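You operate a simulated robot arm through the tools that you are given. There is no shell and no other tool. Be economical: measure what you need, move in short steps, check, and stop when the job is done.

You run a simulated robot arm. Do the job below in one go: nothing can be reset, and whatever is moved stays where it is left.

Task
Swap the black tip on the rod in the holder for the yellow one.
Fine: black tip into the middle of the grey case, new tip screwed tight, lid closed. Set down upright: tip.
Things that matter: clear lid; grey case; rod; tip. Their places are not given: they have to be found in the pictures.

Only the result counts: the job must be done as asked and must still hold three seconds after the hand-in. Knocking over, shifting, dropping, spilling or breaking anything else fails it. A push-on lid holds only when it is set on centred and level and pressed home; a screw cap is set on level and turned clockwise until tight.

Robot
A 6-joint arm with a two-finger parallel gripper, fixed in place. Base frame: the origin is at the foot of the arm, x ahead of it, y to its left, z up. Units: cm, degrees, N and s.
With the tool pointing down near the work surface it reaches from about 16 to 78 cm from the base axis. Its first joint turns from -166.0 to 166.0 degrees. Payload 3.91 kg.
The tool frame sits at the grasp point between the pads (the TCP): z along the fingers, y along the line on which they close. The tips reach 3 cm beyond it. Largest opening 11 cm; finger width 2, thickness 1; the body of the gripper, 4.8 by 11.2 cm, starts 5.5 cm behind the TCP.
Orientation is that of the tool frame in the base frame, as a unit quaternion [x, y, z, w]. With the fingers straight down and closing along the base's y, the tool's x points along the base's -x, its y along +y and its z along -z.

Tools
- The arm moves only by the tool send_rows. Its argument "increments" is a list of rows, each an object (a shift or turn left out is 0, a gripper value left out holds the last) with "linear": the shift along the tool's x, y, z in units of 25 mm (1.0 is 25 mm), a list of three; "rot": the turn, a rotation vector about the tool's x, y, z in units of 6 degrees (1.0 is 6 degrees), a list of three. In form: [{"linear": [tx, ty, tz], "rot": [rx, ry, rz]}, ...]. A call has 1 to 20 rows; each row shifts and turns the commanded pose from where the row before left it, along the tool's axes as they then stand. "hand" is the finger opening in cm, from 0 to 11, set as the call begins (left out, the last holds). A call with a number of a shift or a turn outside -1 to 1 is refused whole. A row lasts 0.2 s, in which the tool goes at most 5 cm and 8.6 degrees; a call with a longer step from one row to the next is refused whole, and so is a gripper value outside its range. Where a pose cannot be reached the arm comes as near as it can. A force on the tool above 80 N (or 10 N above the force at the start of the call, whichever is more), or a blocked arm, ends the call early, and 0.2 s more pass. Each finger travels about 10.8 cm/s and halts on what it meets, pressing with about 26 N; the grip force reading is that of the motor and also rises with nothing between the fingers. The clock runs only during rows and for 0.2 s after the last one: add rows that do not move to give the fingers time. The reply holds the time, the measured pose of the TCP, the force on the tool along the base axes, the opening and the grip force, in the units named above and with some noise, with the torque about the TCP (base axes, N m) and any sound that the robot's microphone picked up.
- Cameras (640 x 400 px; columns grow to the right, rows downward): "scene" is fixed at [5.1, 50.02, 144.02]; the picture's right is [-0.58, -0.81, 0.00], its down [-0.72, 0.52, -0.46] and it looks along [0.37, -0.26, -0.89] (base axes); focal length 214 px, centre (320, 200). "wrist" rides on the gripper at [7.7, 0.7, -11.4] in the tool frame; the picture's right is [-0.09, 1.00, 0.00], its down [-0.80, -0.07, -0.59] and it looks along [-0.59, -0.05, 0.80] (tool axes); focal length 270 px, centre (320, 200).
- capture(camera): a new picture of that camera. It takes no simulated time.
- lift_body(by): slides the trunk up (or, below 0, down) by that many cm; the arm rides with it, the base frame stays. It gives what a move gives, with no picture.
- locate(camera, pixels): for up to 12 pixels [column, row] of the newest picture of that camera ("zoom" is the newest enlarged one), the place [x, y, z] in the base frame of the surface seen there, good to about 0.2 cm. It takes no simulated time.
- inspect(camera, box): a new picture of the part [left, top, right, bottom] of that camera's present view, enlarged. It takes no simulated time.
- finish_job(): hands the job in; it is judged then, once.

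Keep the steps short. Do not move on a guess: measure, check each grasp and each placing, and mend mistakes. In all there are 80 turns and 38 pictures (those below and enlarged ones count). Leave the gripper open and the arm clear of the work at the hand-in unless told otherwise, and finish with a single line.

The tools are called after "Request:" by a JSON object that holds its "method" and its "body". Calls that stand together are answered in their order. send_rows: Moves the arm, as the interface text tells. Its arguments: {"type":"object","properties":{"increments":{"type":"array"},"hand":{"type":"number"}},"required":["increments"]} The other tools are called the same way: lift_body (by) slides the trunk up or down; capture (camera) takes a picture; locate (camera, pixels) gives the place of the surface under pixels of a picture; inspect (camera, box) takes an enlarged picture of a part of a camera's view; finish_job () hands the job in.

At the start:

```text
clock: 0.0
tool_pos: [20.89, 38.48, 119.51]
orientation: [0.0, 1.0, 0.0, 0.0]
ft_force: [-0.7, -1.3, 0.1]
moment: [0.02, 0.03, -0.01]
gripper_width: 10.98
gripper_force: 0.2
trunk travel left (down, up): [-47.5, 6.5]
```

scene: 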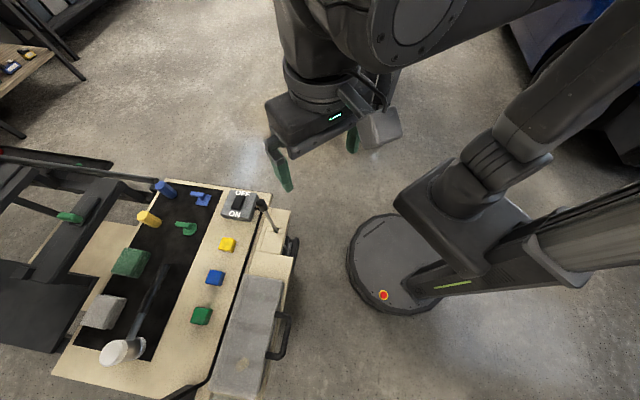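
wrist: 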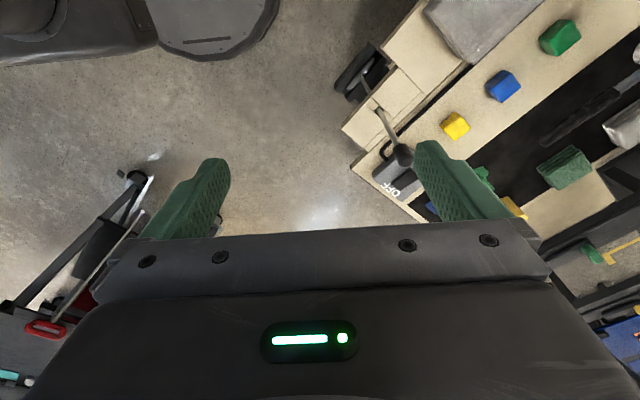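

I see a bench with coloured objects at the left of the scene picture. I will enlarge that part to find the rod, tips, case and lid.

Request:
{"method": "inspect", "body": {"camera": "scene", "box": [40, 160, 300, 390]}}

Request:
{"method": "inspect", "body": {"camera": "scene", "box": [0, 0, 320, 200]}}

```text
1.74 times, centred on (170, 275) of scene
```

zoom: 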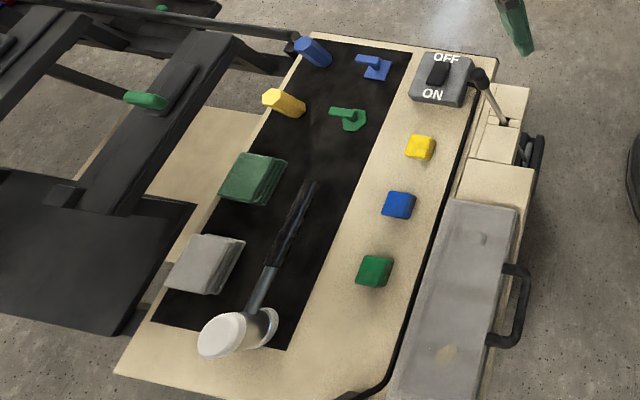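

```text
2.00 times, centred on (160, 100) of scene
```

zoom: 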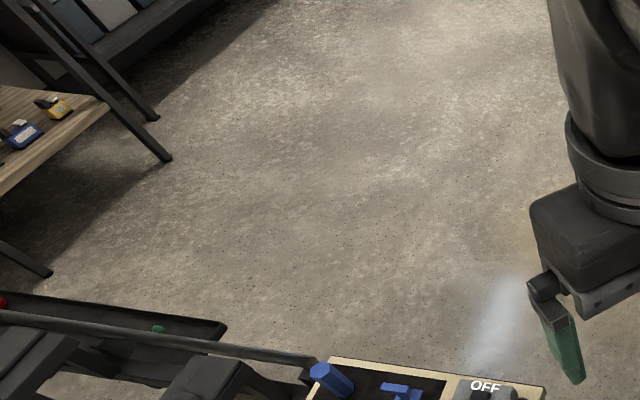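

No rod in a holder is obvious yet. I'll measure several points on the bench and floor to learn where things lie.

Request:
{"method": "capture", "body": {"camera": "scene"}}

Request:
{"method": "locate", "body": {"camera": "scene", "pixels": [[165, 190], [150, 220], [130, 262], [103, 312], [120, 352], [228, 245], [200, 315], [240, 205], [250, 330], [180, 350], [20, 80], [300, 300]]}}

```text
33 pictures are left
```

scene: 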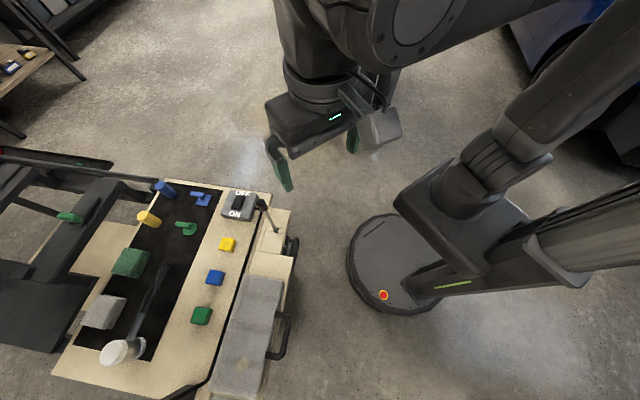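

```text
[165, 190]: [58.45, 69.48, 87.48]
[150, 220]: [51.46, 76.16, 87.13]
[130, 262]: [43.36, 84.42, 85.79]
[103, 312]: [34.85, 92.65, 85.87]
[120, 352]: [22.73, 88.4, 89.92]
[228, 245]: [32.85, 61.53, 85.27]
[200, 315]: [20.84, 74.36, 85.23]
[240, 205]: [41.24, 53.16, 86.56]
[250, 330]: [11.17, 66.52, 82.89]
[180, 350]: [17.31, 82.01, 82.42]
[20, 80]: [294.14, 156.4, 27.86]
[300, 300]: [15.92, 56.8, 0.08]
```

The bench top is about z 83. I look closer at the lever area and at the grey box on the near side.

Request:
{"method": "inspect", "body": {"camera": "scene", "box": [200, 180, 310, 250]}}

Request:
{"method": "inspect", "body": {"camera": "wrist", "box": [320, 0, 640, 230]}}

```text
5.71 times, centred on (255, 215) of scene
```

zoom: 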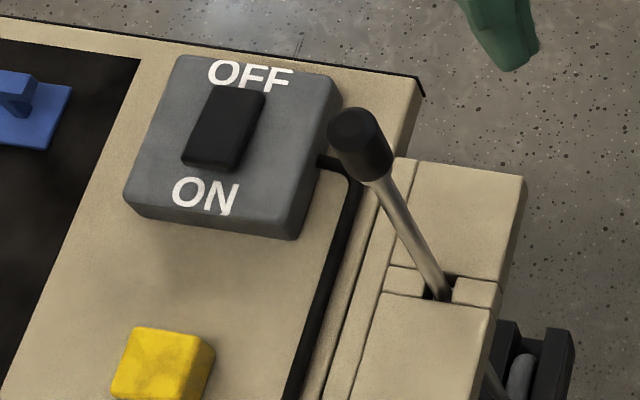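

```text
1.74 times, centred on (480, 115) of wrist
```

zoom: 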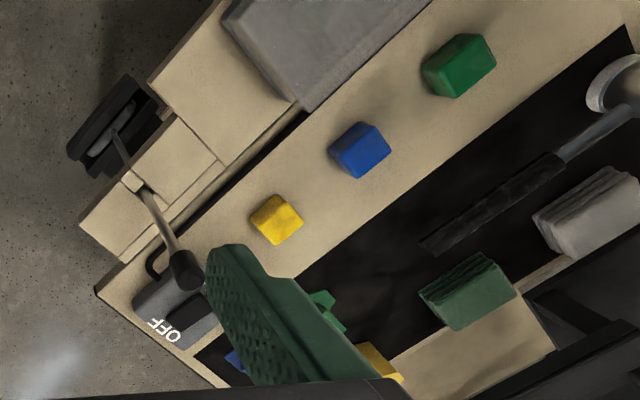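

The grey box with the handle seems to have something faint under its top. I zoom in on it, and on the remaining bench items.

Request:
{"method": "inspect", "body": {"camera": "scene", "box": [190, 260, 310, 400]}}

Request:
{"method": "inspect", "body": {"camera": "scene", "box": [0, 140, 180, 260]}}

```text
2.86 times, centred on (250, 330) of scene
```

zoom: 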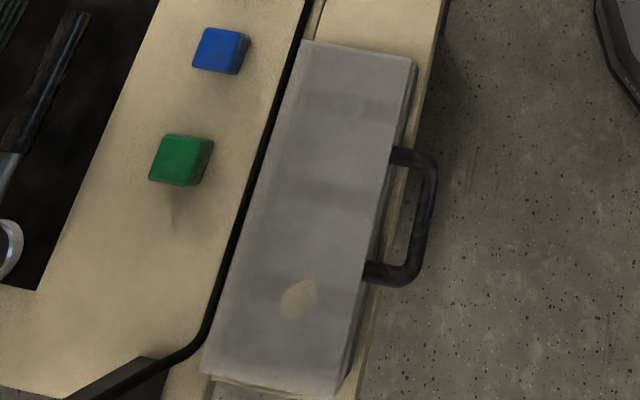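

```text
3.33 times, centred on (90, 200) of scene
```

zoom: 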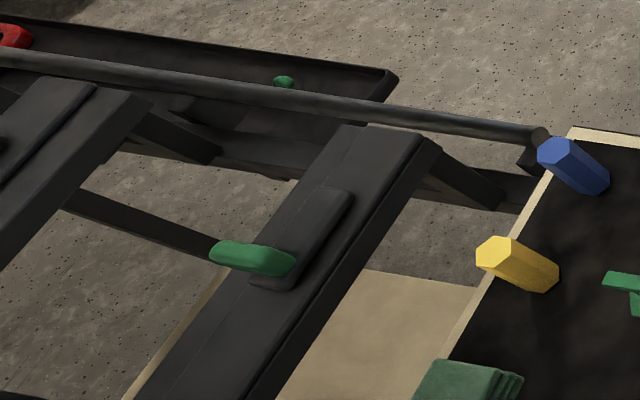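

This looks like the case: a cloudy lid with a black handle, with partitions and a yellowish blob beneath. The lever with the black end, near (262,205), is the rod. I measure both.

Request:
{"method": "locate", "body": {"camera": "scene", "pixels": [[247, 277], [280, 282], [213, 387], [254, 394], [276, 314], [289, 317], [288, 357], [268, 358], [242, 364], [260, 297], [283, 290], [268, 274]]}}

Request:
{"method": "locate", "body": {"camera": "scene", "pixels": [[261, 201], [262, 206], [265, 210], [268, 216], [271, 222], [275, 229], [273, 237], [285, 216], [280, 250], [294, 245], [289, 335], [257, 208]]}}

```text
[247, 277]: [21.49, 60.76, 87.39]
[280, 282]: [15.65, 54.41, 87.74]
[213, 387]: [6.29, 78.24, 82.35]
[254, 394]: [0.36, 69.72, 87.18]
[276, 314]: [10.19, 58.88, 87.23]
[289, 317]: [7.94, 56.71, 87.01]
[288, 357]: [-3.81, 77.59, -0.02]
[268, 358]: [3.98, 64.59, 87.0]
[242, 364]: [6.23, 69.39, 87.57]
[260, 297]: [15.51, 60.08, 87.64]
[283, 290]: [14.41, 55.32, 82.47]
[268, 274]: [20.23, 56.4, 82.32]
```

```text
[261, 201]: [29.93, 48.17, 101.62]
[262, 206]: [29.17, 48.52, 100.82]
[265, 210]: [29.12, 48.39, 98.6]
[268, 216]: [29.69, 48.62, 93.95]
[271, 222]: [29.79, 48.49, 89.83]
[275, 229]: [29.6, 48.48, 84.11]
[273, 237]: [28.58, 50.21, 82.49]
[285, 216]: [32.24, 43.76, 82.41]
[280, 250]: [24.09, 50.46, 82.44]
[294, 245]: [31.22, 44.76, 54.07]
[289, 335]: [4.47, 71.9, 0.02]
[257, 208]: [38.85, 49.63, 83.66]
```

The rod is upright at about (29.6, 48.5), with the black tip at z 98–102. The case is a 22×9 cm box turned 45°, with its lid top at z 87.5 and the handle on the robot's side. I turn the tool 45° and move the wrist camera to look at the case.

Request:
{"method": "send_rows", "body": {"increments": [{"rot": [0, 0, -0.9375]}, {"rot": [0, 0, -0.9375]}, {"rot": [0, 0, -0.9375]}, {"rot": [0, 0, -0.9375]}, {"rot": [0, 0, -0.9375]}, {"rot": [0, 0, -0.9375]}, {"rot": [0, 0, -0.9375]}, {"rot": [0, 0, -0.9375]}, {"linear": [0.09, 0.94, 0.5]}, {"linear": [0.09, 0.94, 0.5]}, {"linear": [0.09, 0.94, 0.5]}, {"linear": [0.09, 0.94, 0.5]}, {"linear": [0.09, 0.94, 0.5]}, {"linear": [0.09, 0.94, 0.5]}, {"linear": [0.09, 0.94, 0.5]}, {"linear": [0.09, 0.94, 0.5]}, {"linear": [0.09, 0.94, 0.5]}, {"linear": [0.09, 0.94, 0.5]}]}}

Request:
{"method": "capture", "body": {"camera": "wrist"}}

```text
clock: 3.8
tool_pos: [2.59, 53.69, 106.88]
orientation: [-0.382, 0.924, 0.0, 0.0]
ft_force: [-0.4, 0.1, 0.5]
moment: [-0.01, -0.01, -0.01]
gripper_width: 11.01
gripper_force: 0.0
trunk travel left (down, up): [-47.5, 6.5]
```

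```text
28 pictures are left
```

wrist: 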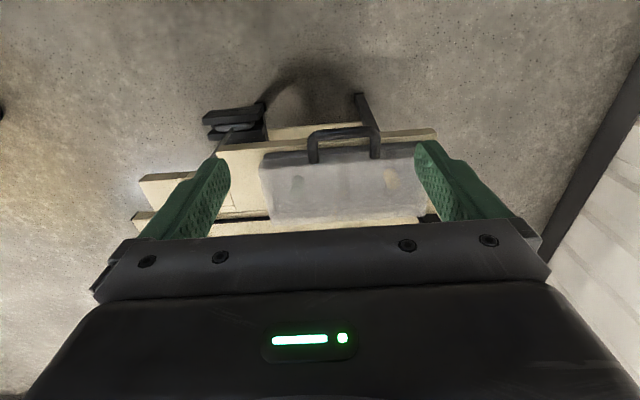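

The wrist picture is upside down relative to the bench. The case is at (340,180), so I enlarge it.

Request:
{"method": "inspect", "body": {"camera": "wrist", "box": [230, 80, 450, 230]}}

```text
2.67 times, centred on (340, 155) of wrist
```

zoom: 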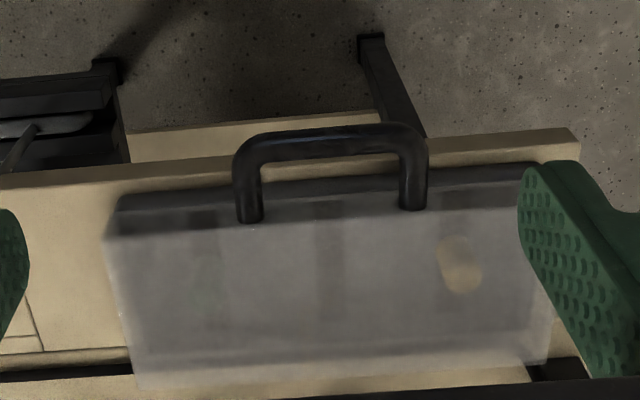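

The lid carries a U handle that sticks out toward the robot, and the hinge is probably at the far edge. Three compartments show through, with the yellow tip near (460,265). I measure the handle and lid in this zoom.

Request:
{"method": "locate", "body": {"camera": "zoom", "pixels": [[330, 137], [330, 146], [330, 155], [412, 200], [250, 213], [415, 145], [330, 185], [330, 200], [330, 300], [460, 265], [135, 385], [530, 355]]}}

```text
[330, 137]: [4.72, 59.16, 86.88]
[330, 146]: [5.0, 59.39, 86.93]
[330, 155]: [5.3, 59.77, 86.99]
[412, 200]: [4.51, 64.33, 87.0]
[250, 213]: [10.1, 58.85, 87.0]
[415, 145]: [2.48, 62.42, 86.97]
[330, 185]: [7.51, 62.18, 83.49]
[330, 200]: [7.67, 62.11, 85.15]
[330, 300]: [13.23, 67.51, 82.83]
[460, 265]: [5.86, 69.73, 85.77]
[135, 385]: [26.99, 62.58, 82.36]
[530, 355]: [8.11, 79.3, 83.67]
```

The bar's centre is at about (5.1, 59.5, 86.7), running along the case's length. I turn the tool 90° so the fingers close across the bar, narrow them to 3.6 cm and move above it.

Request:
{"method": "send_rows", "body": {"hand": 3.6, "increments": [{"rot": [0, 0, 1]}, {"rot": [0, 0, 1]}, {"rot": [0, 0, 1]}, {"rot": [0, 0, 1]}, {"rot": [0, 0, 1]}, {"rot": [0, 0, 1]}, {"rot": [0, 0, 1]}, {"rot": [0, 0, 1]}, {"rot": [0, 0, 1]}, {"rot": [0, 0, 1]}, {"rot": [0, 0, 1]}, {"rot": [0, 0, 1]}, {"rot": [0, 0, 1]}, {"rot": [0, 0, 1]}, {"rot": [0, 0, 1]}, {"linear": [0.32, 0.77, 0.9]}, {"linear": [0.32, 0.77, 0.9]}, {"linear": [0.32, 0.77, 0.9]}, {"linear": [0, 0, 0.9]}]}}

Request:
{"method": "capture", "body": {"camera": "wrist"}}

```text
clock: 7.8
tool_pos: [5.11, 59.18, 98.0]
orientation: [0.384, 0.924, -0.001, 0.0]
ft_force: [-1.0, -0.2, 0.5]
moment: [0.03, 0.0, 0.03]
gripper_width: 3.58
gripper_force: 0.0
trunk travel left (down, up): [-47.5, 6.5]
```

```text
26 pictures are left
```

wrist: 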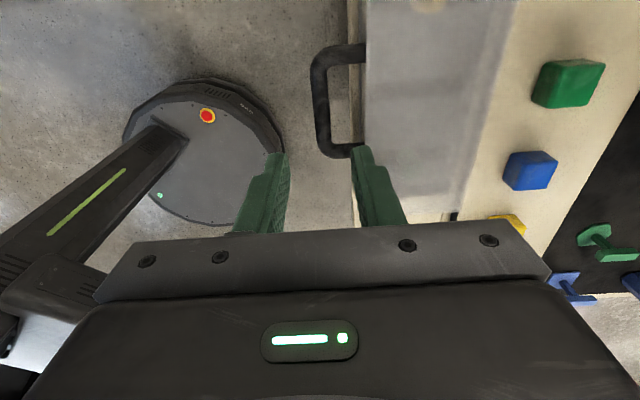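

The bar lies at column 320, in line with the tool. I descend 11.2 cm to straddle it.

Request:
{"method": "send_rows", "body": {"increments": [{"linear": [0, 0, 0.8]}, {"linear": [0, 0, 0.8]}, {"linear": [0, 0, 0.8]}, {"linear": [0, 0, 0.8]}, {"linear": [0, 0.02, 0.6]}, {"linear": [0, 0.02, 0.6]}, {}]}}

Request:
{"method": "capture", "body": {"camera": "wrist"}}

```text
clock: 9.4
tool_pos: [5.31, 59.33, 86.89]
orientation: [0.383, 0.924, 0.0, 0.0]
ft_force: [-0.4, 0.8, 0.0]
moment: [0.02, 0.0, 0.02]
gripper_width: 3.62
gripper_force: 0.1
trunk travel left (down, up): [-47.5, 6.5]
```

```text
25 pictures are left
```

wrist: 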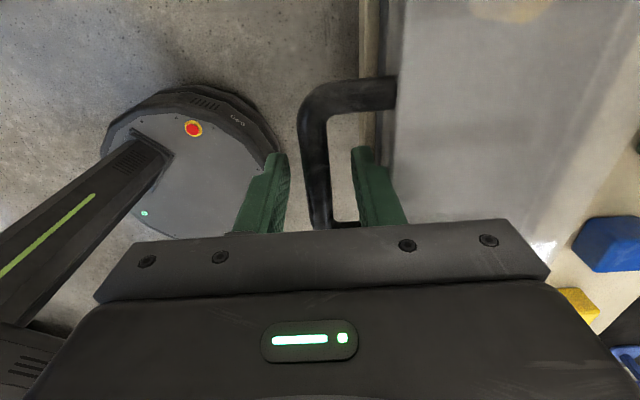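

The bar is between the fingers with room on both sides. I close on it.

Request:
{"method": "send_rows", "body": {"hand": 0, "increments": [{}, {}, {}]}}

```text
clock: 10.2
tool_pos: [5.23, 59.26, 86.92]
orientation: [0.384, 0.924, 0.001, 0.0]
ft_force: [-2.2, -1.9, 0.0]
moment: [-0.03, 0.03, -0.89]
gripper_width: 1.36
gripper_force: 44.9
trunk travel left (down, up): [-47.5, 6.5]
```

The bar is held (1.36 cm thick). I lift about 1 cm to test whether the lid swings on a hinge or comes off.

Request:
{"method": "send_rows", "body": {"increments": [{"linear": [0, 0, -0.1]}, {"linear": [0, 0, -0.1]}, {"linear": [0, 0.01, -0.1]}, {"linear": [0, 0.01, -0.1]}, {}]}}

Request:
{"method": "inspect", "body": {"camera": "scene", "box": [190, 260, 310, 400]}}

```text
clock: 11.4
tool_pos: [5.37, 59.38, 87.9]
orientation: [0.384, 0.923, 0.0, 0.0]
ft_force: [13.4, -2.2, -2.3]
moment: [-0.58, -0.54, -0.84]
gripper_width: 1.36
gripper_force: 44.9
trunk travel left (down, up): [-47.5, 6.5]
```

```text
2.86 times, centred on (250, 330) of scene
```

zoom: 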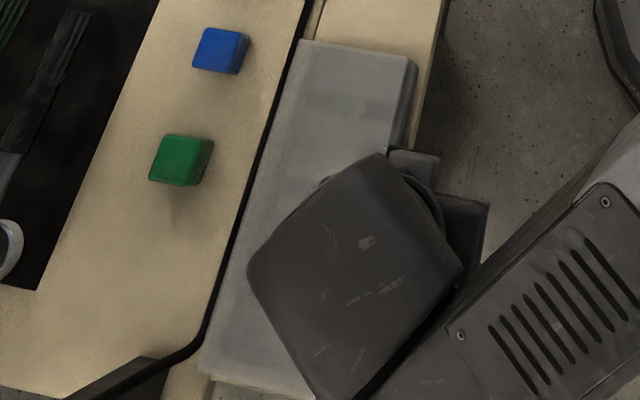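

The lid rises with the bar. I keep going slowly along a hinge arc of about 12.7 cm radius, to roughly 44°.

Request:
{"method": "send_rows", "body": {"increments": [{"linear": [0, 0.045, -0.328]}, {"linear": [0, 0.045, -0.328]}, {"linear": [0, 0.098, -0.34]}, {"linear": [0, 0.098, -0.34]}, {"linear": [0, 0.144, -0.324]}, {"linear": [0, 0.144, -0.324]}, {"linear": [0, 0.188, -0.3]}, {"linear": [0, 0.188, -0.3]}, {"linear": [0, 0.226, -0.272]}, {"linear": [0, 0.226, -0.272]}, {}]}}

Request:
{"method": "inspect", "body": {"camera": "scene", "box": [190, 260, 310, 400]}}

```text
clock: 13.8
tool_pos: [8.03, 62.17, 95.42]
orientation: [0.383, 0.924, -0.004, 0.0]
ft_force: [30.1, 7.0, -27.5]
moment: [-0.24, -0.41, -0.5]
gripper_width: 1.34
gripper_force: 44.4
trunk travel left (down, up): [-47.5, 6.5]
```

```text
2.86 times, centred on (250, 330) of scene
```

zoom: 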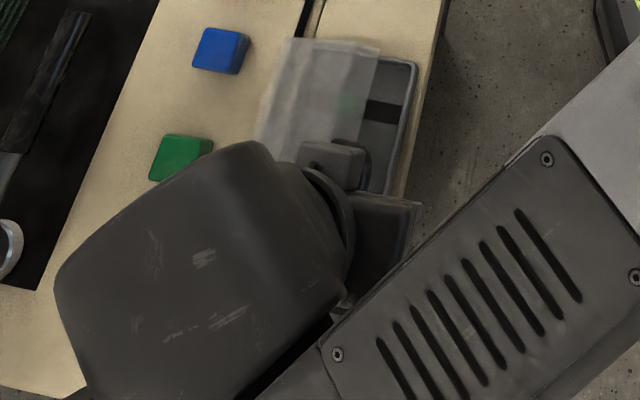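

The lid is hinged and opening, and the case is visible underneath. The force points toward the hinge, so the true radius is nearer 11.4 cm. I correct the path and continue to about 75°.

Request:
{"method": "send_rows", "body": {"increments": [{"linear": [0, 0.276, 0.128]}, {"linear": [0, 0.252, -0.184]}, {"linear": [0, 0.252, -0.184]}, {"linear": [0, 0.286, -0.146]}, {"linear": [0, 0.286, -0.146]}, {"linear": [0, 0.302, -0.104]}, {"linear": [0, 0.302, -0.104]}, {}]}}

```text
clock: 15.6
tool_pos: [10.87, 65.33, 98.14]
orientation: [0.383, 0.924, 0.004, -0.002]
ft_force: [-7.9, -13.9, 34.4]
moment: [0.13, 0.31, -0.32]
gripper_width: 1.34
gripper_force: 45.4
trunk travel left (down, up): [-47.5, 6.5]
```

The force is now outward, so a fit to three points puts the hinge lower, with a 13.6 cm radius. I correct and continue to vertical.

Request:
{"method": "send_rows", "body": {"increments": [{"linear": [0, 0, -0.22]}, {"linear": [0, 0.306, -0.102]}, {"linear": [0, 0.306, -0.102]}, {"linear": [0, 0.324, -0.066]}, {"linear": [0, 0.324, -0.066]}, {"linear": [0, 0.378, -0.026]}, {"linear": [0, 0.378, -0.026]}, {}]}}

Request:
{"method": "capture", "body": {"camera": "scene"}}

```text
clock: 17.4
tool_pos: [14.58, 68.94, 99.14]
orientation: [0.383, 0.924, 0.0, 0.0]
ft_force: [1.0, 0.8, -2.3]
moment: [-0.1, -0.15, -0.28]
gripper_width: 1.33
gripper_force: 45.1
trunk travel left (down, up): [-47.5, 6.5]
```

```text
22 pictures are left
```

scene: 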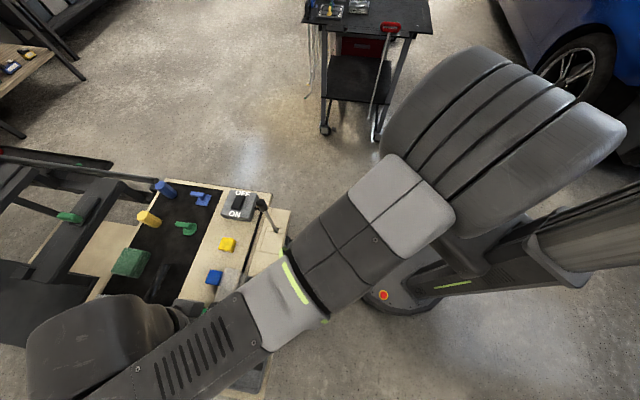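

The forces are near zero, so the path is right. The lid is about vertical, and I carry it past that so it stays open by itself.

Request:
{"method": "send_rows", "body": {"increments": [{"linear": [0, 0.378, 0.026]}, {"linear": [0, 0.378, 0.026]}, {"linear": [0, 0.28, 0.054]}, {"linear": [0, 0.28, 0.054]}, {"linear": [0, 0.27, 0.084]}, {}]}}

```text
clock: 18.8
tool_pos: [17.48, 71.65, 98.57]
orientation: [0.383, 0.924, 0.0, 0.001]
ft_force: [1.8, -0.9, 3.4]
moment: [0.21, 0.16, 0.19]
gripper_width: 1.35
gripper_force: 45.2
trunk travel left (down, up): [-47.5, 6.5]
```

No stop is felt yet at about 102°. I go on a few degrees to find the end stop rather than let the lid drop.

Request:
{"method": "send_rows", "body": {"increments": [{"linear": [0, 0.25, 0.084]}, {"linear": [0, 0.25, 0.1]}, {"linear": [0, 0.25, 0.11]}, {}]}}

```text
clock: 19.9
tool_pos: [17.65, 72.08, 98.3]
orientation: [0.38, 0.925, -0.01, 0.0]
ft_force: [-53.4, -70.2, 36.8]
moment: [-0.79, 1.02, 0.0]
gripper_width: 1.37
gripper_force: 45.8
trunk travel left (down, up): [-47.5, 6.5]
stopped in row 4: the force on the tool passed its limit at 81 N (the readings are from after the stop); the commanded pose is now the measured one
```

The stop is at about 103°. I open the fingers and rise clear, then check that the lid stays.

Request:
{"method": "send_rows", "body": {"hand": 3.4, "increments": [{}, {}, {"linear": [0, 0, -0.4]}, {"linear": [0, 0, -0.6]}, {"linear": [0, 0, -0.8]}, {"linear": [0, 0, -0.8]}, {"linear": [0, -0.8, -0.4]}, {"linear": [0, -1, 0]}, {"linear": [0, -1, 0]}, {"linear": [0, -1, 0]}, {"linear": [0, -1, 0]}, {"linear": [0, -1, 0]}, {"linear": [0, -1, 0]}, {"linear": [0, -1, 0]}]}}

Request:
{"method": "capture", "body": {"camera": "scene"}}

```text
clock: 22.9
tool_pos: [4.76, 59.14, 105.4]
orientation: [0.382, 0.924, -0.007, 0.0]
ft_force: [-0.6, -0.2, -0.3]
moment: [0.02, -0.03, -0.03]
gripper_width: 3.42
gripper_force: 0.0
trunk travel left (down, up): [-47.5, 6.5]
```

```text
21 pictures are left
```

scene: 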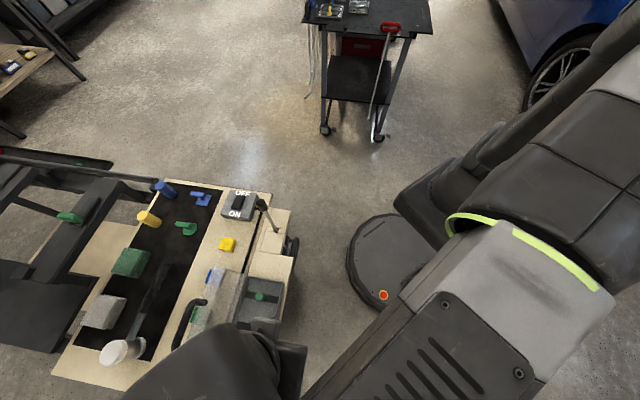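

The lid stays open by itself. I now move above the rod's black tip, levelling the tool by the small 0.8° error.

Request:
{"method": "send_rows", "body": {"hand": 8, "increments": [{"linear": [-0.8, 0, -0.4], "rot": [-0.123, 0.05, 0]}, {"linear": [-0.83, 0.36, -0.4]}, {"linear": [-0.83, 0.36, -0.4]}, {"linear": [-0.83, 0.36, -0.4]}, {"linear": [-0.83, 0.36, -0.4]}, {"linear": [-0.83, 0.36, 0]}, {"linear": [-0.83, 0.36, 0]}, {"linear": [-0.83, 0.36, 0]}, {"linear": [-0.83, 0.36, 0]}, {"linear": [-0.83, 0.36, 0]}, {"linear": [-0.83, 0.36, 0]}, {"linear": [-0.83, 0.36, 0]}, {}]}}

Request:
{"method": "capture", "body": {"camera": "wrist"}}

Request:
{"method": "inspect", "body": {"camera": "scene", "box": [190, 260, 310, 400]}}

```text
clock: 25.7
tool_pos: [29.66, 48.48, 110.39]
orientation: [0.383, 0.924, 0.001, -0.001]
ft_force: [1.0, 0.7, 1.1]
moment: [0.03, 0.0, 0.0]
gripper_width: 8.0
gripper_force: 0.0
trunk travel left (down, up): [-47.5, 6.5]
```

```text
20 pictures are left
```

wrist: 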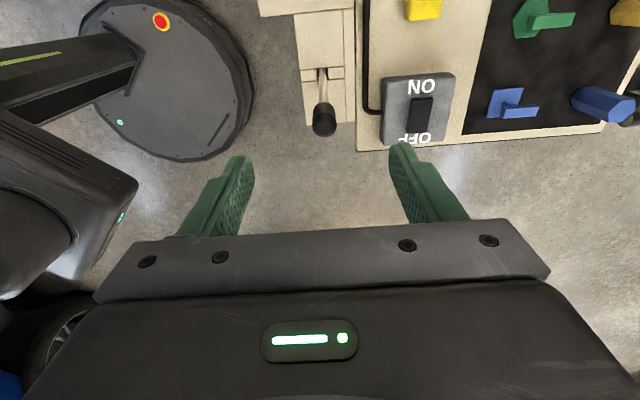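

```text
2.86 times, centred on (250, 330) of scene
```

zoom: 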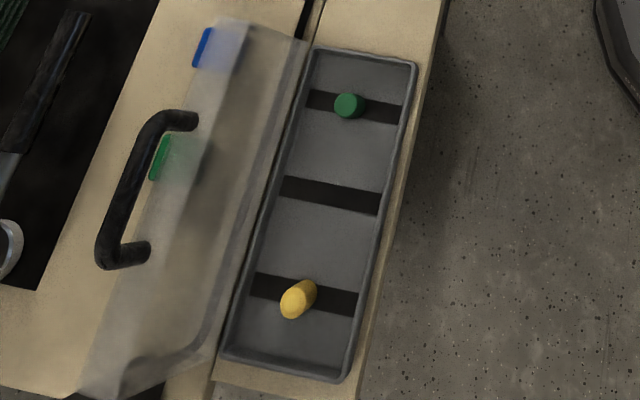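

The open case shows three black strips: a green tip on one end, yellow on the other, and the middle free. I measure the tips, the middle strip and the black tip.

Request:
{"method": "locate", "body": {"camera": "zoom", "pixels": [[292, 304], [284, 300], [310, 289], [350, 105], [283, 187], [380, 203], [331, 194], [250, 285], [356, 303], [318, 50], [415, 65], [335, 378]]}}

Request:
{"method": "locate", "body": {"camera": "wrist", "pixels": [[324, 122], [324, 107], [324, 133], [314, 120], [335, 120], [323, 90], [323, 97]]}}

```text
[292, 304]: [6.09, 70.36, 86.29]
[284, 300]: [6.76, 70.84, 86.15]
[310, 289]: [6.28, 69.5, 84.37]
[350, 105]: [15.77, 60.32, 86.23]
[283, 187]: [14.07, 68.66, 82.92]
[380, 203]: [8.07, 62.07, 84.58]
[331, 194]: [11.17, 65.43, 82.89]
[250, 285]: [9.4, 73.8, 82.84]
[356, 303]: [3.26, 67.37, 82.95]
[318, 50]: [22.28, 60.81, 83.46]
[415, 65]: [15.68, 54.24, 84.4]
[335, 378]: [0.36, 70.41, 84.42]
```

```text
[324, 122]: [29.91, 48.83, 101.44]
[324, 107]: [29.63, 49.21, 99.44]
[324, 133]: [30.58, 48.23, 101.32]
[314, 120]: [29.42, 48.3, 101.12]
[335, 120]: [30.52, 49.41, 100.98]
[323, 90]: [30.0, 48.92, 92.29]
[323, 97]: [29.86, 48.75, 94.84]
```

The black tip's top is at (29.95, 48.8, 101.4), about 2 cm across and 3.5 cm tall. I turn the tool 60° clockwise to gain travel for unscrewing and centre it over the tip.

Request:
{"method": "send_rows", "body": {"hand": 5, "increments": [{"linear": [0, 0.17, 0]}, {"rot": [0, 0, 1]}, {"rot": [0, 0, 1]}, {"rot": [0, 0, 1]}, {"rot": [0, 0, 1]}, {"rot": [0, 0, 1]}, {"rot": [0, 0, 1]}, {"rot": [0, 0, 1]}, {"rot": [0, 0, 1]}, {"rot": [0, 0, 1]}, {"rot": [0, 0, 1]}, {}]}}

Request:
{"method": "inspect", "body": {"camera": "wrist", "box": [240, 60, 400, 160]}}

```text
clock: 28.3
tool_pos: [29.87, 48.96, 110.41]
orientation: [0.776, 0.63, 0.0, -0.002]
ft_force: [0.3, -0.1, -0.2]
moment: [-0.02, 0.0, -0.03]
gripper_width: 4.99
gripper_force: 0.1
out of reach, approached as far as the arm can: row 11
trunk travel left (down, up): [-47.5, 6.5]
```

```text
4.00 times, centred on (320, 110) of wrist
```

zoom: 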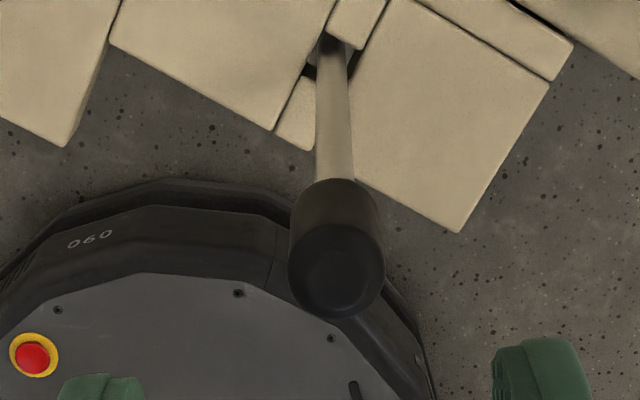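

The wrist limit is at about −102° yaw, so there should be plenty of travel counter-clockwise. I check the tip's top centre from this side: circle around (336,270).

Request:
{"method": "locate", "body": {"camera": "zoom", "pixels": [[336, 272], [292, 268], [380, 268], [336, 232], [336, 312], [335, 185], [335, 175], [336, 200]]}}

```text
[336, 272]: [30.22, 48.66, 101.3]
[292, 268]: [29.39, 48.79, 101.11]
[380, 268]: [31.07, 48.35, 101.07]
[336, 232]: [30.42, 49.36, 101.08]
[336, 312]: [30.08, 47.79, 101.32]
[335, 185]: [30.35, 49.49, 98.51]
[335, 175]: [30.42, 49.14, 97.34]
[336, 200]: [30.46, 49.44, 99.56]
```

The tip centre averages (30.1, 48.7), with its top at 101.3 and its bottom at about 97.9. I centre, lower to z 101.2 so the fingertips stay above its lower end, and close.

Request:
{"method": "send_rows", "body": {"increments": [{"linear": [-0.08, 0.11, 0]}, {"linear": [0, 0, 0.8]}, {"linear": [0, 0, 0.8]}, {"linear": [0, 0, 0.8]}, {"linear": [0, 0, 0.7]}, {"linear": [0, 0, 0.58]}, {}]}}

Request:
{"method": "send_rows", "body": {"hand": 0, "increments": [{}, {}, {}, {}]}}

```text
clock: 29.9
tool_pos: [30.0, 48.59, 101.11]
orientation: [0.775, 0.632, -0.001, -0.002]
ft_force: [-0.8, -0.6, 0.8]
moment: [-0.01, 0.01, 0.02]
gripper_width: 4.99
gripper_force: 0.1
trunk travel left (down, up): [-47.5, 6.5]
```

```text
clock: 30.9
tool_pos: [30.1, 48.71, 101.15]
orientation: [0.776, 0.631, 0.0, -0.001]
ft_force: [0.8, -0.1, -1.4]
moment: [-0.01, 0.03, 0.02]
gripper_width: 2.53
gripper_force: 25.7
trunk travel left (down, up): [-47.5, 6.5]
```

The tip is gripped (2.53 cm) with no side force. I turn 60° counter-clockwise and watch torque and lift.

Request:
{"method": "send_rows", "body": {"increments": [{"rot": [0, 0, -1]}, {"rot": [0, 0, -1]}, {"rot": [0, 0, -1]}, {"rot": [0, 0, -1]}, {"rot": [0, 0, -1]}, {"rot": [0, 0, -1]}, {"rot": [0, 0, -1]}, {"rot": [0, 0, -1]}, {"rot": [0, 0, -1]}, {"rot": [0, 0, -1]}]}}

```text
clock: 33.1
tool_pos: [30.02, 48.83, 101.21]
orientation: [0.356, 0.934, 0.0, -0.001]
ft_force: [-0.5, -0.1, -3.6]
moment: [-0.04, -0.01, -0.01]
gripper_width: 2.51
gripper_force: 25.9
trunk travel left (down, up): [-47.5, 6.5]
```

It turned freely, with only a little force. I turn another 120° and then look again.

Request:
{"method": "send_rows", "body": {"increments": [{"rot": [0, 0, -1]}, {"rot": [0, 0, -1]}, {"rot": [0, 0, -1]}, {"rot": [0, 0, -1]}, {"rot": [0, 0, -1]}, {"rot": [0, 0, -1]}, {"rot": [0, 0, -1]}, {"rot": [0, 0, -1]}, {"rot": [0, 0, -1]}, {"rot": [0, 0, -1]}, {"rot": [0, 0, -1]}, {"rot": [0, 0, -1]}, {"rot": [0, 0, -1]}, {"rot": [0, 0, -1]}, {"rot": [0, 0, -1]}, {"rot": [0, 0, -1]}, {"rot": [0, 0, -1]}, {"rot": [0, 0, -1]}, {"rot": [0, 0, -1]}, {"rot": [0, 0, -1]}]}}

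```text
clock: 37.3
tool_pos: [30.04, 48.68, 101.12]
orientation: [-0.632, 0.775, 0.003, 0.0]
ft_force: [0.0, 0.2, 0.2]
moment: [0.01, 0.0, 0.04]
gripper_width: 2.44
gripper_force: 25.8
trunk travel left (down, up): [-47.5, 6.5]
```

The forces are near zero. I test with a small 0.3 cm lift.

Request:
{"method": "send_rows", "body": {"increments": [{"linear": [0, 0, -0.06]}, {"linear": [0, 0, -0.06]}, {}]}}

Request:
{"method": "inspect", "body": {"camera": "scene", "box": [220, 180, 300, 250]}}

```text
clock: 38.1
tool_pos: [30.03, 48.87, 101.43]
orientation: [-0.631, 0.775, 0.002, -0.001]
ft_force: [0.0, -0.2, 0.0]
moment: [0.0, -0.02, 0.0]
gripper_width: 2.43
gripper_force: 25.9
trunk travel left (down, up): [-47.5, 6.5]
```

```text
5.71 times, centred on (260, 215) of scene
```

zoom: 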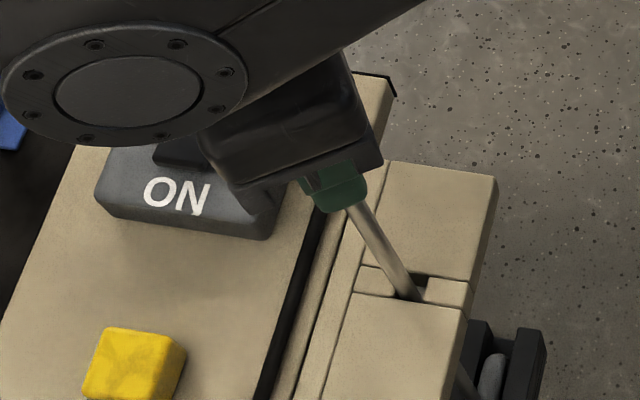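

The lift met no force. I raise 5 cm more and check that the tip comes along while the rod stays.

Request:
{"method": "send_rows", "body": {"increments": [{"linear": [0, 0, -0.2]}, {"linear": [0, 0, -0.3]}, {"linear": [0, 0, -0.5]}, {"linear": [0, 0, -0.5]}, {"linear": [0, 0, -0.5]}, {}]}}

Request:
{"method": "capture", "body": {"camera": "wrist"}}

Request:
{"method": "inspect", "body": {"camera": "scene", "box": [220, 180, 300, 250]}}

```text
clock: 39.5
tool_pos: [30.0, 48.62, 106.59]
orientation: [-0.631, 0.775, 0.002, 0.0]
ft_force: [-0.6, -0.1, 0.2]
moment: [-0.02, 0.01, 0.04]
gripper_width: 2.39
gripper_force: 25.8
trunk travel left (down, up): [-47.5, 6.5]
```

```text
16 pictures are left
```

wrist: 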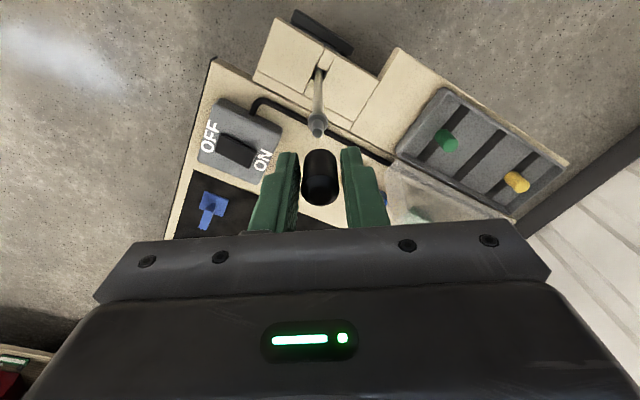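

```text
5.71 times, centred on (260, 215) of scene
```

zoom: 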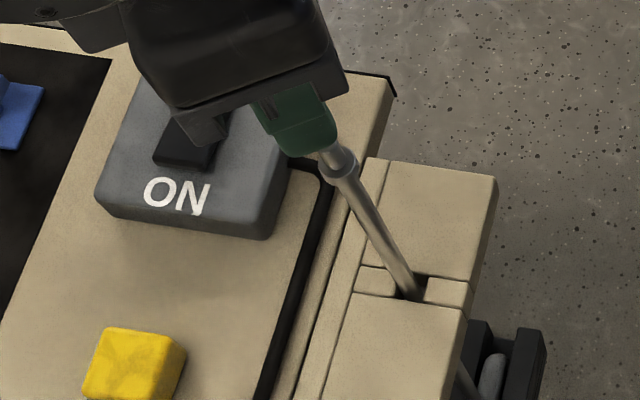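

The black tip is in the gripper and the rod's bare stub is left standing. I measure the stub and the held tip.

Request:
{"method": "locate", "body": {"camera": "wrist", "pixels": [[316, 116], [316, 122], [316, 128], [316, 134], [320, 153], [320, 165], [320, 180], [320, 195], [308, 188], [333, 188]]}}

Request:
{"method": "locate", "body": {"camera": "zoom", "pixels": [[330, 152], [338, 165], [345, 178], [410, 285]]}}

```text
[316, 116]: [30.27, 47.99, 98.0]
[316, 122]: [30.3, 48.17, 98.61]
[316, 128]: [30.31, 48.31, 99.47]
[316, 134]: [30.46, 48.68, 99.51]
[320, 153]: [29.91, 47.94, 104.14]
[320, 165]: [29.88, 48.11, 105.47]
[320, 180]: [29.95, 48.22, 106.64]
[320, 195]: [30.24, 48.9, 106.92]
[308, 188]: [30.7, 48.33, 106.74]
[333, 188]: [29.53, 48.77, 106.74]
```

```text
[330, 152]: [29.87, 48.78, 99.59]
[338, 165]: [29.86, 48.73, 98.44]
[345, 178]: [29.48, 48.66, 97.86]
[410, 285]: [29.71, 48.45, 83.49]
```

The tip's lower end is about 3.1 cm below the TCP. I turn to 45° yaw and carry it over the middle of the case at about (11.1, 65.35).

Request:
{"method": "send_rows", "body": {"increments": [{"rot": [0, 0, 0.925]}, {"rot": [0, 0, 0.925]}, {"rot": [0, 0, 0.925]}, {"rot": [0, 0, 0.925]}, {"rot": [0, 0, 0.925]}, {"rot": [0, 0, 0.925]}, {"linear": [0.05, 0.84, 0]}, {"linear": [0.05, 0.84, 0]}, {"linear": [0.05, 0.84, 0]}, {"linear": [0.05, 0.84, 0]}, {"linear": [0.05, 0.84, 0]}, {"linear": [0.05, 0.84, 0]}, {"linear": [0.05, 0.84, 0]}, {"linear": [0.05, 0.84, 0]}, {"linear": [0.05, 0.84, 0]}, {"linear": [0.05, 0.84, 0]}, {"linear": [0.05, 0.84, 0]}, {"linear": [0.05, 0.84, 0]}, {}]}}

Request:
{"method": "capture", "body": {"camera": "wrist"}}

```text
clock: 43.5
tool_pos: [11.16, 65.56, 106.71]
orientation: [-0.382, 0.924, 0.002, -0.001]
ft_force: [-0.3, -0.2, 0.0]
moment: [0.02, 0.0, 0.02]
gripper_width: 1.89
gripper_force: 26.1
trunk travel left (down, up): [-47.5, 6.5]
```

```text
14 pictures are left
```

wrist: 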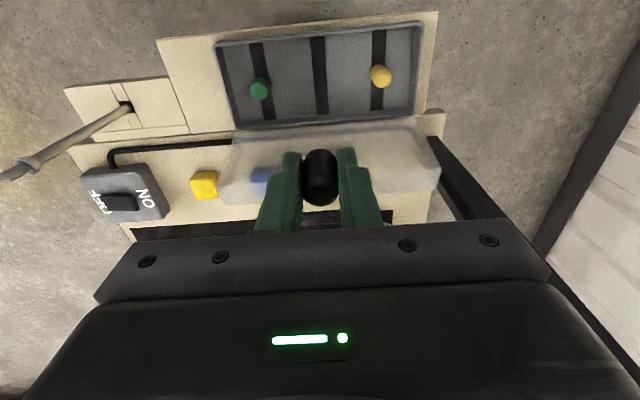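

The opening reading has fallen to 1.89, so the tip may be creeping in the grip. I enlarge it before going on.

Request:
{"method": "inspect", "body": {"camera": "wrist", "box": [260, 130, 380, 220]}}

Request:
{"method": "send_rows", "body": {"increments": [{}]}}

```text
4.44 times, centred on (320, 175) of wrist
```

zoom: 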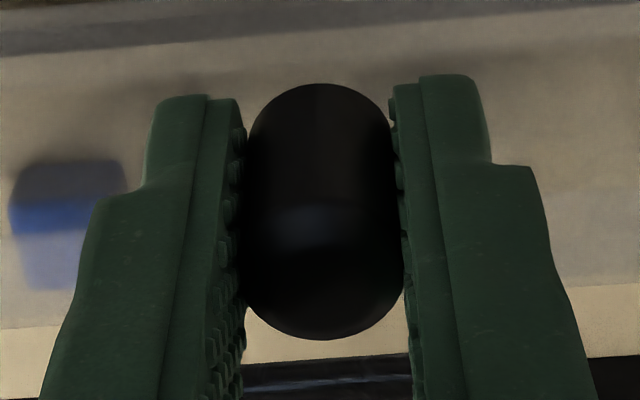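

```text
clock: 43.9
tool_pos: [11.1, 65.48, 106.65]
orientation: [-0.382, 0.924, 0.001, 0.0]
ft_force: [0.7, -0.1, -1.2]
moment: [0.01, -0.03, 0.0]
gripper_width: 1.86
gripper_force: 26.0
trunk travel left (down, up): [-47.5, 6.5]
```

The tip is upright and well held. I measure its extents and the middle strip for the placing.

Request:
{"method": "locate", "body": {"camera": "zoom", "pixels": [[322, 92], [322, 110], [322, 200], [322, 280], [322, 325], [252, 180], [394, 180]]}}

Request:
{"method": "locate", "body": {"camera": "wrist", "pixels": [[318, 42], [320, 108], [319, 75], [254, 48], [261, 88], [375, 34], [380, 75], [260, 118], [380, 105]]}}

```text
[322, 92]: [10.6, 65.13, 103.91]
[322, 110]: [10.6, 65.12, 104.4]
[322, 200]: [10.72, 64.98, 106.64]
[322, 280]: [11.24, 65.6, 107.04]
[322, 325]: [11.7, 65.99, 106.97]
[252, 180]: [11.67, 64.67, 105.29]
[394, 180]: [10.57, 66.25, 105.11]
```

```text
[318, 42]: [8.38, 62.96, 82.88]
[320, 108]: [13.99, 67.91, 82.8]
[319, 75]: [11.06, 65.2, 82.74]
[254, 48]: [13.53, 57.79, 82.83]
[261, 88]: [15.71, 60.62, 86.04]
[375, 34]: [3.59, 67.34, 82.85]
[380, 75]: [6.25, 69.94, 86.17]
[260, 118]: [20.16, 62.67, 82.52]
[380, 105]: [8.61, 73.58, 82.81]
```

The tip is centred over the middle strip. I lower it 19.9 cm, slowing at the end.

Request:
{"method": "send_rows", "body": {"increments": [{"linear": [0, 0, 0.8]}, {"linear": [0, 0, 0.8]}, {"linear": [0, 0, 0.8]}, {"linear": [0, 0, 0.8]}, {"linear": [0, 0, 0.8]}, {"linear": [0, 0, 0.8]}, {"linear": [0, 0, 0.8]}, {"linear": [0, 0, 0.8]}, {"linear": [0, 0, 0.6]}, {"linear": [0, 0, 0.5]}, {"linear": [0, 0, 0.26]}, {}]}}

Request:
{"method": "send_rows", "body": {"increments": [{"linear": [0, 0, 0.1]}, {"linear": [0, 0, 0.1]}, {"linear": [0, 0, 0.06]}]}}

```text
clock: 46.5
tool_pos: [11.2, 65.63, 87.15]
orientation: [-0.383, 0.924, 0.002, 0.0]
ft_force: [0.1, 0.4, -0.6]
moment: [0.0, -0.01, 0.04]
gripper_width: 1.89
gripper_force: 25.9
trunk travel left (down, up): [-47.5, 6.5]
```

```text
clock: 47.3
tool_pos: [11.16, 65.52, 86.48]
orientation: [-0.383, 0.924, 0.002, -0.001]
ft_force: [0.3, -0.8, 0.6]
moment: [0.02, -0.03, -0.01]
gripper_width: 1.83
gripper_force: 25.8
trunk travel left (down, up): [-47.5, 6.5]
```

No contact at 86.5, so I keep lowering in 0.1 cm steps.

Request:
{"method": "send_rows", "body": {"increments": [{"linear": [0, 0, 0.04]}, {"linear": [0, 0, 0.04]}, {"linear": [0, 0, 0.04]}, {}]}}

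```text
clock: 48.3
tool_pos: [11.08, 65.55, 86.15]
orientation: [-0.383, 0.924, 0.001, 0.0]
ft_force: [0.7, 0.1, -0.4]
moment: [0.0, -0.01, -0.01]
gripper_width: 1.86
gripper_force: 25.9
trunk travel left (down, up): [-47.5, 6.5]
```

Request:
{"method": "send_rows", "body": {"increments": [{"linear": [0, 0, 0.03]}, {"linear": [0, 0, 0.03]}, {}]}}

```text
clock: 49.1
tool_pos: [11.17, 65.64, 85.98]
orientation: [-0.383, 0.924, 0.001, 0.0]
ft_force: [-0.7, -0.3, 0.0]
moment: [0.0, 0.03, -0.02]
gripper_width: 1.85
gripper_force: 26.2
trunk travel left (down, up): [-47.5, 6.5]
```

Still no contact at 85.98. I look at the tip's top height; it should read about 86.2 when seated.

Request:
{"method": "inspect", "body": {"camera": "wrist", "box": [240, 100, 400, 220]}}

Request:
{"method": "locate", "body": {"camera": "zoom", "pixels": [[320, 270], [320, 290], [320, 250], [320, 130], [320, 150], [320, 110]]}}

```text
3.33 times, centred on (320, 160) of wrist
```

zoom: 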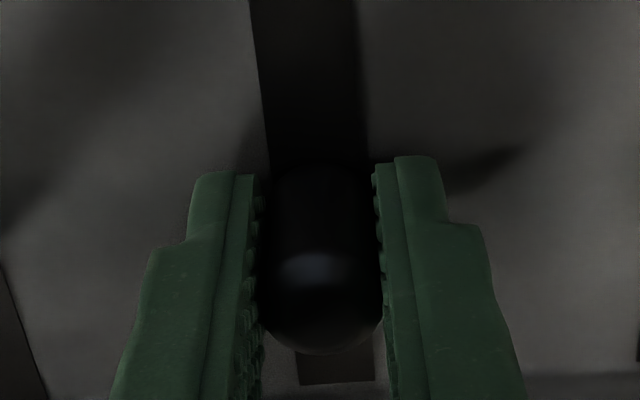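

```text
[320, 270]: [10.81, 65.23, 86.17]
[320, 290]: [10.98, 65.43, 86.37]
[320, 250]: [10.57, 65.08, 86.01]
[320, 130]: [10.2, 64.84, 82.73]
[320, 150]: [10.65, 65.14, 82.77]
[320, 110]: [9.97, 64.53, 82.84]
```

The top reads 86.37, so the gap is about 0.1 cm. I lower in 0.05 cm steps until contact.

Request:
{"method": "send_rows", "body": {"increments": [{"linear": [0, 0, 0.02]}, {"linear": [0, 0, 0.02]}, {"linear": [0, 0, 0.02]}, {}]}}

```text
clock: 50.1
tool_pos: [11.2, 65.57, 85.94]
orientation: [-0.382, 0.924, 0.001, -0.001]
ft_force: [0.1, 0.0, 0.4]
moment: [0.0, 0.02, 0.01]
gripper_width: 1.85
gripper_force: 26.3
trunk travel left (down, up): [-47.5, 6.5]
```

Request:
{"method": "send_rows", "body": {"increments": [{"linear": [0, 0, 0.02]}, {"linear": [0, 0, 0.02]}, {}]}}

```text
clock: 50.9
tool_pos: [11.27, 65.57, 85.77]
orientation: [-0.382, 0.924, 0.001, -0.002]
ft_force: [-0.4, 0.6, 0.1]
moment: [-0.03, 0.02, -0.03]
gripper_width: 1.86
gripper_force: 26.4
trunk travel left (down, up): [-47.5, 6.5]
```

Request:
{"method": "send_rows", "body": {"increments": [{"linear": [0, 0, 0.02]}, {}]}}

```text
clock: 51.5
tool_pos: [11.12, 65.53, 85.92]
orientation: [-0.383, 0.924, 0.002, -0.001]
ft_force: [0.1, -0.7, 2.4]
moment: [-0.05, -0.04, -0.02]
gripper_width: 1.88
gripper_force: 25.9
trunk travel left (down, up): [-47.5, 6.5]
```

Force z rises to 2.4. One more tiny step confirms contact.

Request:
{"method": "send_rows", "body": {"increments": [{"linear": [0, 0, 0.02]}, {}]}}

```text
clock: 52.1
tool_pos: [11.2, 65.53, 85.77]
orientation: [-0.383, 0.924, 0.002, -0.001]
ft_force: [1.5, -0.5, 6.3]
moment: [-0.11, -0.12, 0.03]
gripper_width: 1.89
gripper_force: 25.9
trunk travel left (down, up): [-47.5, 6.5]
```

The tip rests on the floor of the case. I release to 4.2 cm, wait, and rise straight up.

Request:
{"method": "send_rows", "body": {"hand": 4.2, "increments": [{}, {}, {"linear": [0, 0, -0.2]}, {"linear": [0, 0, -0.4]}, {"linear": [0, 0, -0.8]}, {"linear": [0, 0, -0.8]}, {"linear": [0, 0, -0.8]}, {"linear": [0, 0, -0.8]}, {"linear": [0, 0, -0.8]}, {}]}}

Request:
{"method": "capture", "body": {"camera": "wrist"}}

```text
clock: 54.3
tool_pos: [11.17, 65.72, 97.33]
orientation: [-0.383, 0.924, 0.002, -0.001]
ft_force: [0.4, -0.4, 0.4]
moment: [0.01, 0.01, -0.04]
gripper_width: 4.21
gripper_force: 0.0
trunk travel left (down, up): [-47.5, 6.5]
```

```text
11 pictures are left
```

wrist: 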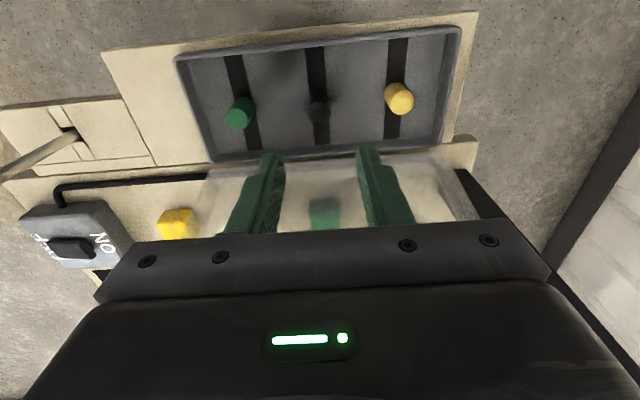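

The black tip stands upright in the middle. Next I measure all three tips, the yellow at (399,103), before picking it up.

Request:
{"method": "locate", "body": {"camera": "wrist", "pixels": [[400, 104], [388, 102], [412, 102], [400, 113], [401, 84], [319, 112], [311, 110], [328, 110], [240, 117], [403, 92]]}}

```text
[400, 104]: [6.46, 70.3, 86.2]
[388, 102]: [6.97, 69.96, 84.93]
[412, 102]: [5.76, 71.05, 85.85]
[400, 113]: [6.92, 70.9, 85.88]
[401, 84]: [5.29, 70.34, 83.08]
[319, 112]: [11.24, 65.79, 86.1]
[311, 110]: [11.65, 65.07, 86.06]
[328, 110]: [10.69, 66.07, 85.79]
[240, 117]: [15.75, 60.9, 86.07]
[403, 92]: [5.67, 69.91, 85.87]
```

The black tip is at (11.2, 65.6), which is the middle. Yellow is centred at (6.35, 70.45). I narrow the fingers to 3.4 cm because of the end wall, shift 6.8 cm and check from above.

Request:
{"method": "send_rows", "body": {"hand": 3.4, "increments": [{"linear": [0, 0.68, 0]}, {"linear": [0, 0.68, 0]}, {"linear": [0, 0.68, 0]}, {"linear": [0, 0.69, 0]}, {}, {"linear": [0, 0, 0.7]}, {"linear": [0, 0, 0.8]}, {"linear": [0, 0, 0.3]}, {}]}}

Request:
{"method": "capture", "body": {"camera": "wrist"}}

```text
clock: 56.3
tool_pos: [6.31, 70.46, 92.91]
orientation: [-0.383, 0.924, 0.001, -0.001]
ft_force: [0.4, 0.4, 0.8]
moment: [-0.06, -0.01, -0.01]
gripper_width: 3.41
gripper_force: 0.2
trunk travel left (down, up): [-47.5, 6.5]
```

```text
10 pictures are left
```

wrist: 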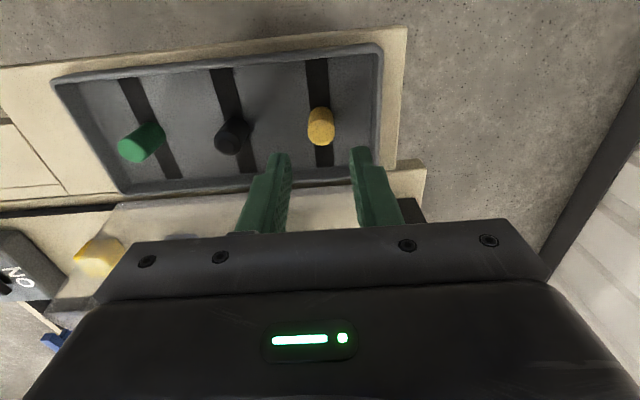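

Yellow is at column 320, between the fingers. I descend 6.8 cm to z 86.1.

Request:
{"method": "send_rows", "body": {"increments": [{"linear": [0, 0, 0.6]}, {"linear": [0, 0, 0.6]}, {"linear": [0, 0, 0.6]}, {"linear": [0, 0, 0.5]}, {"linear": [0, 0, 0.42]}, {}]}}

Request:
{"method": "send_rows", "body": {"hand": 0, "increments": [{}, {}, {}]}}

```text
clock: 57.7
tool_pos: [6.28, 70.37, 85.99]
orientation: [-0.383, 0.924, 0.002, -0.001]
ft_force: [-0.4, -0.1, -0.7]
moment: [-0.01, 0.01, 0.0]
gripper_width: 3.42
gripper_force: 0.1
trunk travel left (down, up): [-47.5, 6.5]
```

```text
clock: 58.5
tool_pos: [6.32, 70.48, 85.93]
orientation: [-0.382, 0.924, 0.001, 0.0]
ft_force: [-0.3, -0.3, 0.3]
moment: [-0.01, 0.0, 0.01]
gripper_width: 1.88
gripper_force: 25.8
trunk travel left (down, up): [-47.5, 6.5]
```

Yellow is held (1.88 cm). I lift 20 cm and look.

Request:
{"method": "send_rows", "body": {"increments": [{"linear": [0, 0, -0.3]}, {"linear": [0, 0, -0.5]}, {"linear": [0, 0, -0.8]}, {"linear": [0, 0, -0.8]}, {"linear": [0, 0, -0.8]}, {"linear": [0, 0, -0.8]}, {"linear": [0, 0, -0.8]}, {"linear": [0, 0, -0.8]}, {"linear": [0, 0, -0.8]}, {"linear": [0, 0, -0.8]}, {"linear": [0, 0, -0.8]}, {}]}}

Request:
{"method": "inspect", "body": {"camera": "wrist", "box": [240, 100, 400, 220]}}

Request:
{"method": "locate", "body": {"camera": "zoom", "pixels": [[320, 320], [320, 300], [320, 280], [320, 260], [320, 240], [320, 220], [320, 200], [320, 180], [320, 160], [320, 340]]}}

```text
clock: 61.1
tool_pos: [6.32, 70.32, 106.03]
orientation: [-0.384, 0.923, 0.001, -0.001]
ft_force: [0.0, 0.3, -0.3]
moment: [-0.02, -0.02, -0.02]
gripper_width: 1.87
gripper_force: 26.1
trunk travel left (down, up): [-47.5, 6.5]
```

```text
3.33 times, centred on (320, 160) of wrist
```

zoom: 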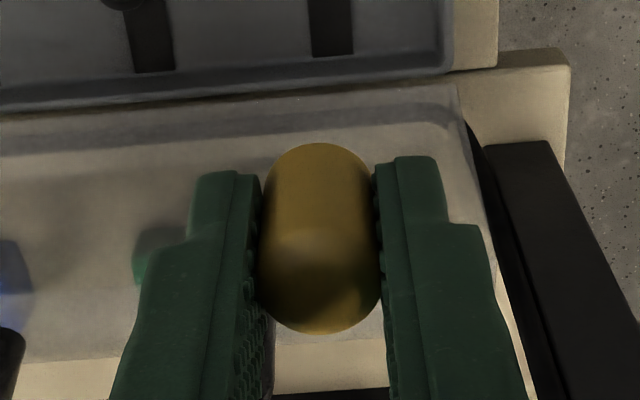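

```text
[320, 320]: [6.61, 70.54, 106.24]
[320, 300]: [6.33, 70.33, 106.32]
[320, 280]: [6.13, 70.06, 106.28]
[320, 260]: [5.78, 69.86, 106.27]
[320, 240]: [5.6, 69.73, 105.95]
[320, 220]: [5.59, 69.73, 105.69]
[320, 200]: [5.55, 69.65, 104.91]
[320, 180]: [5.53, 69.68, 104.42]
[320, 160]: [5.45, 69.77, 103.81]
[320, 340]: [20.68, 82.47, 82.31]
```

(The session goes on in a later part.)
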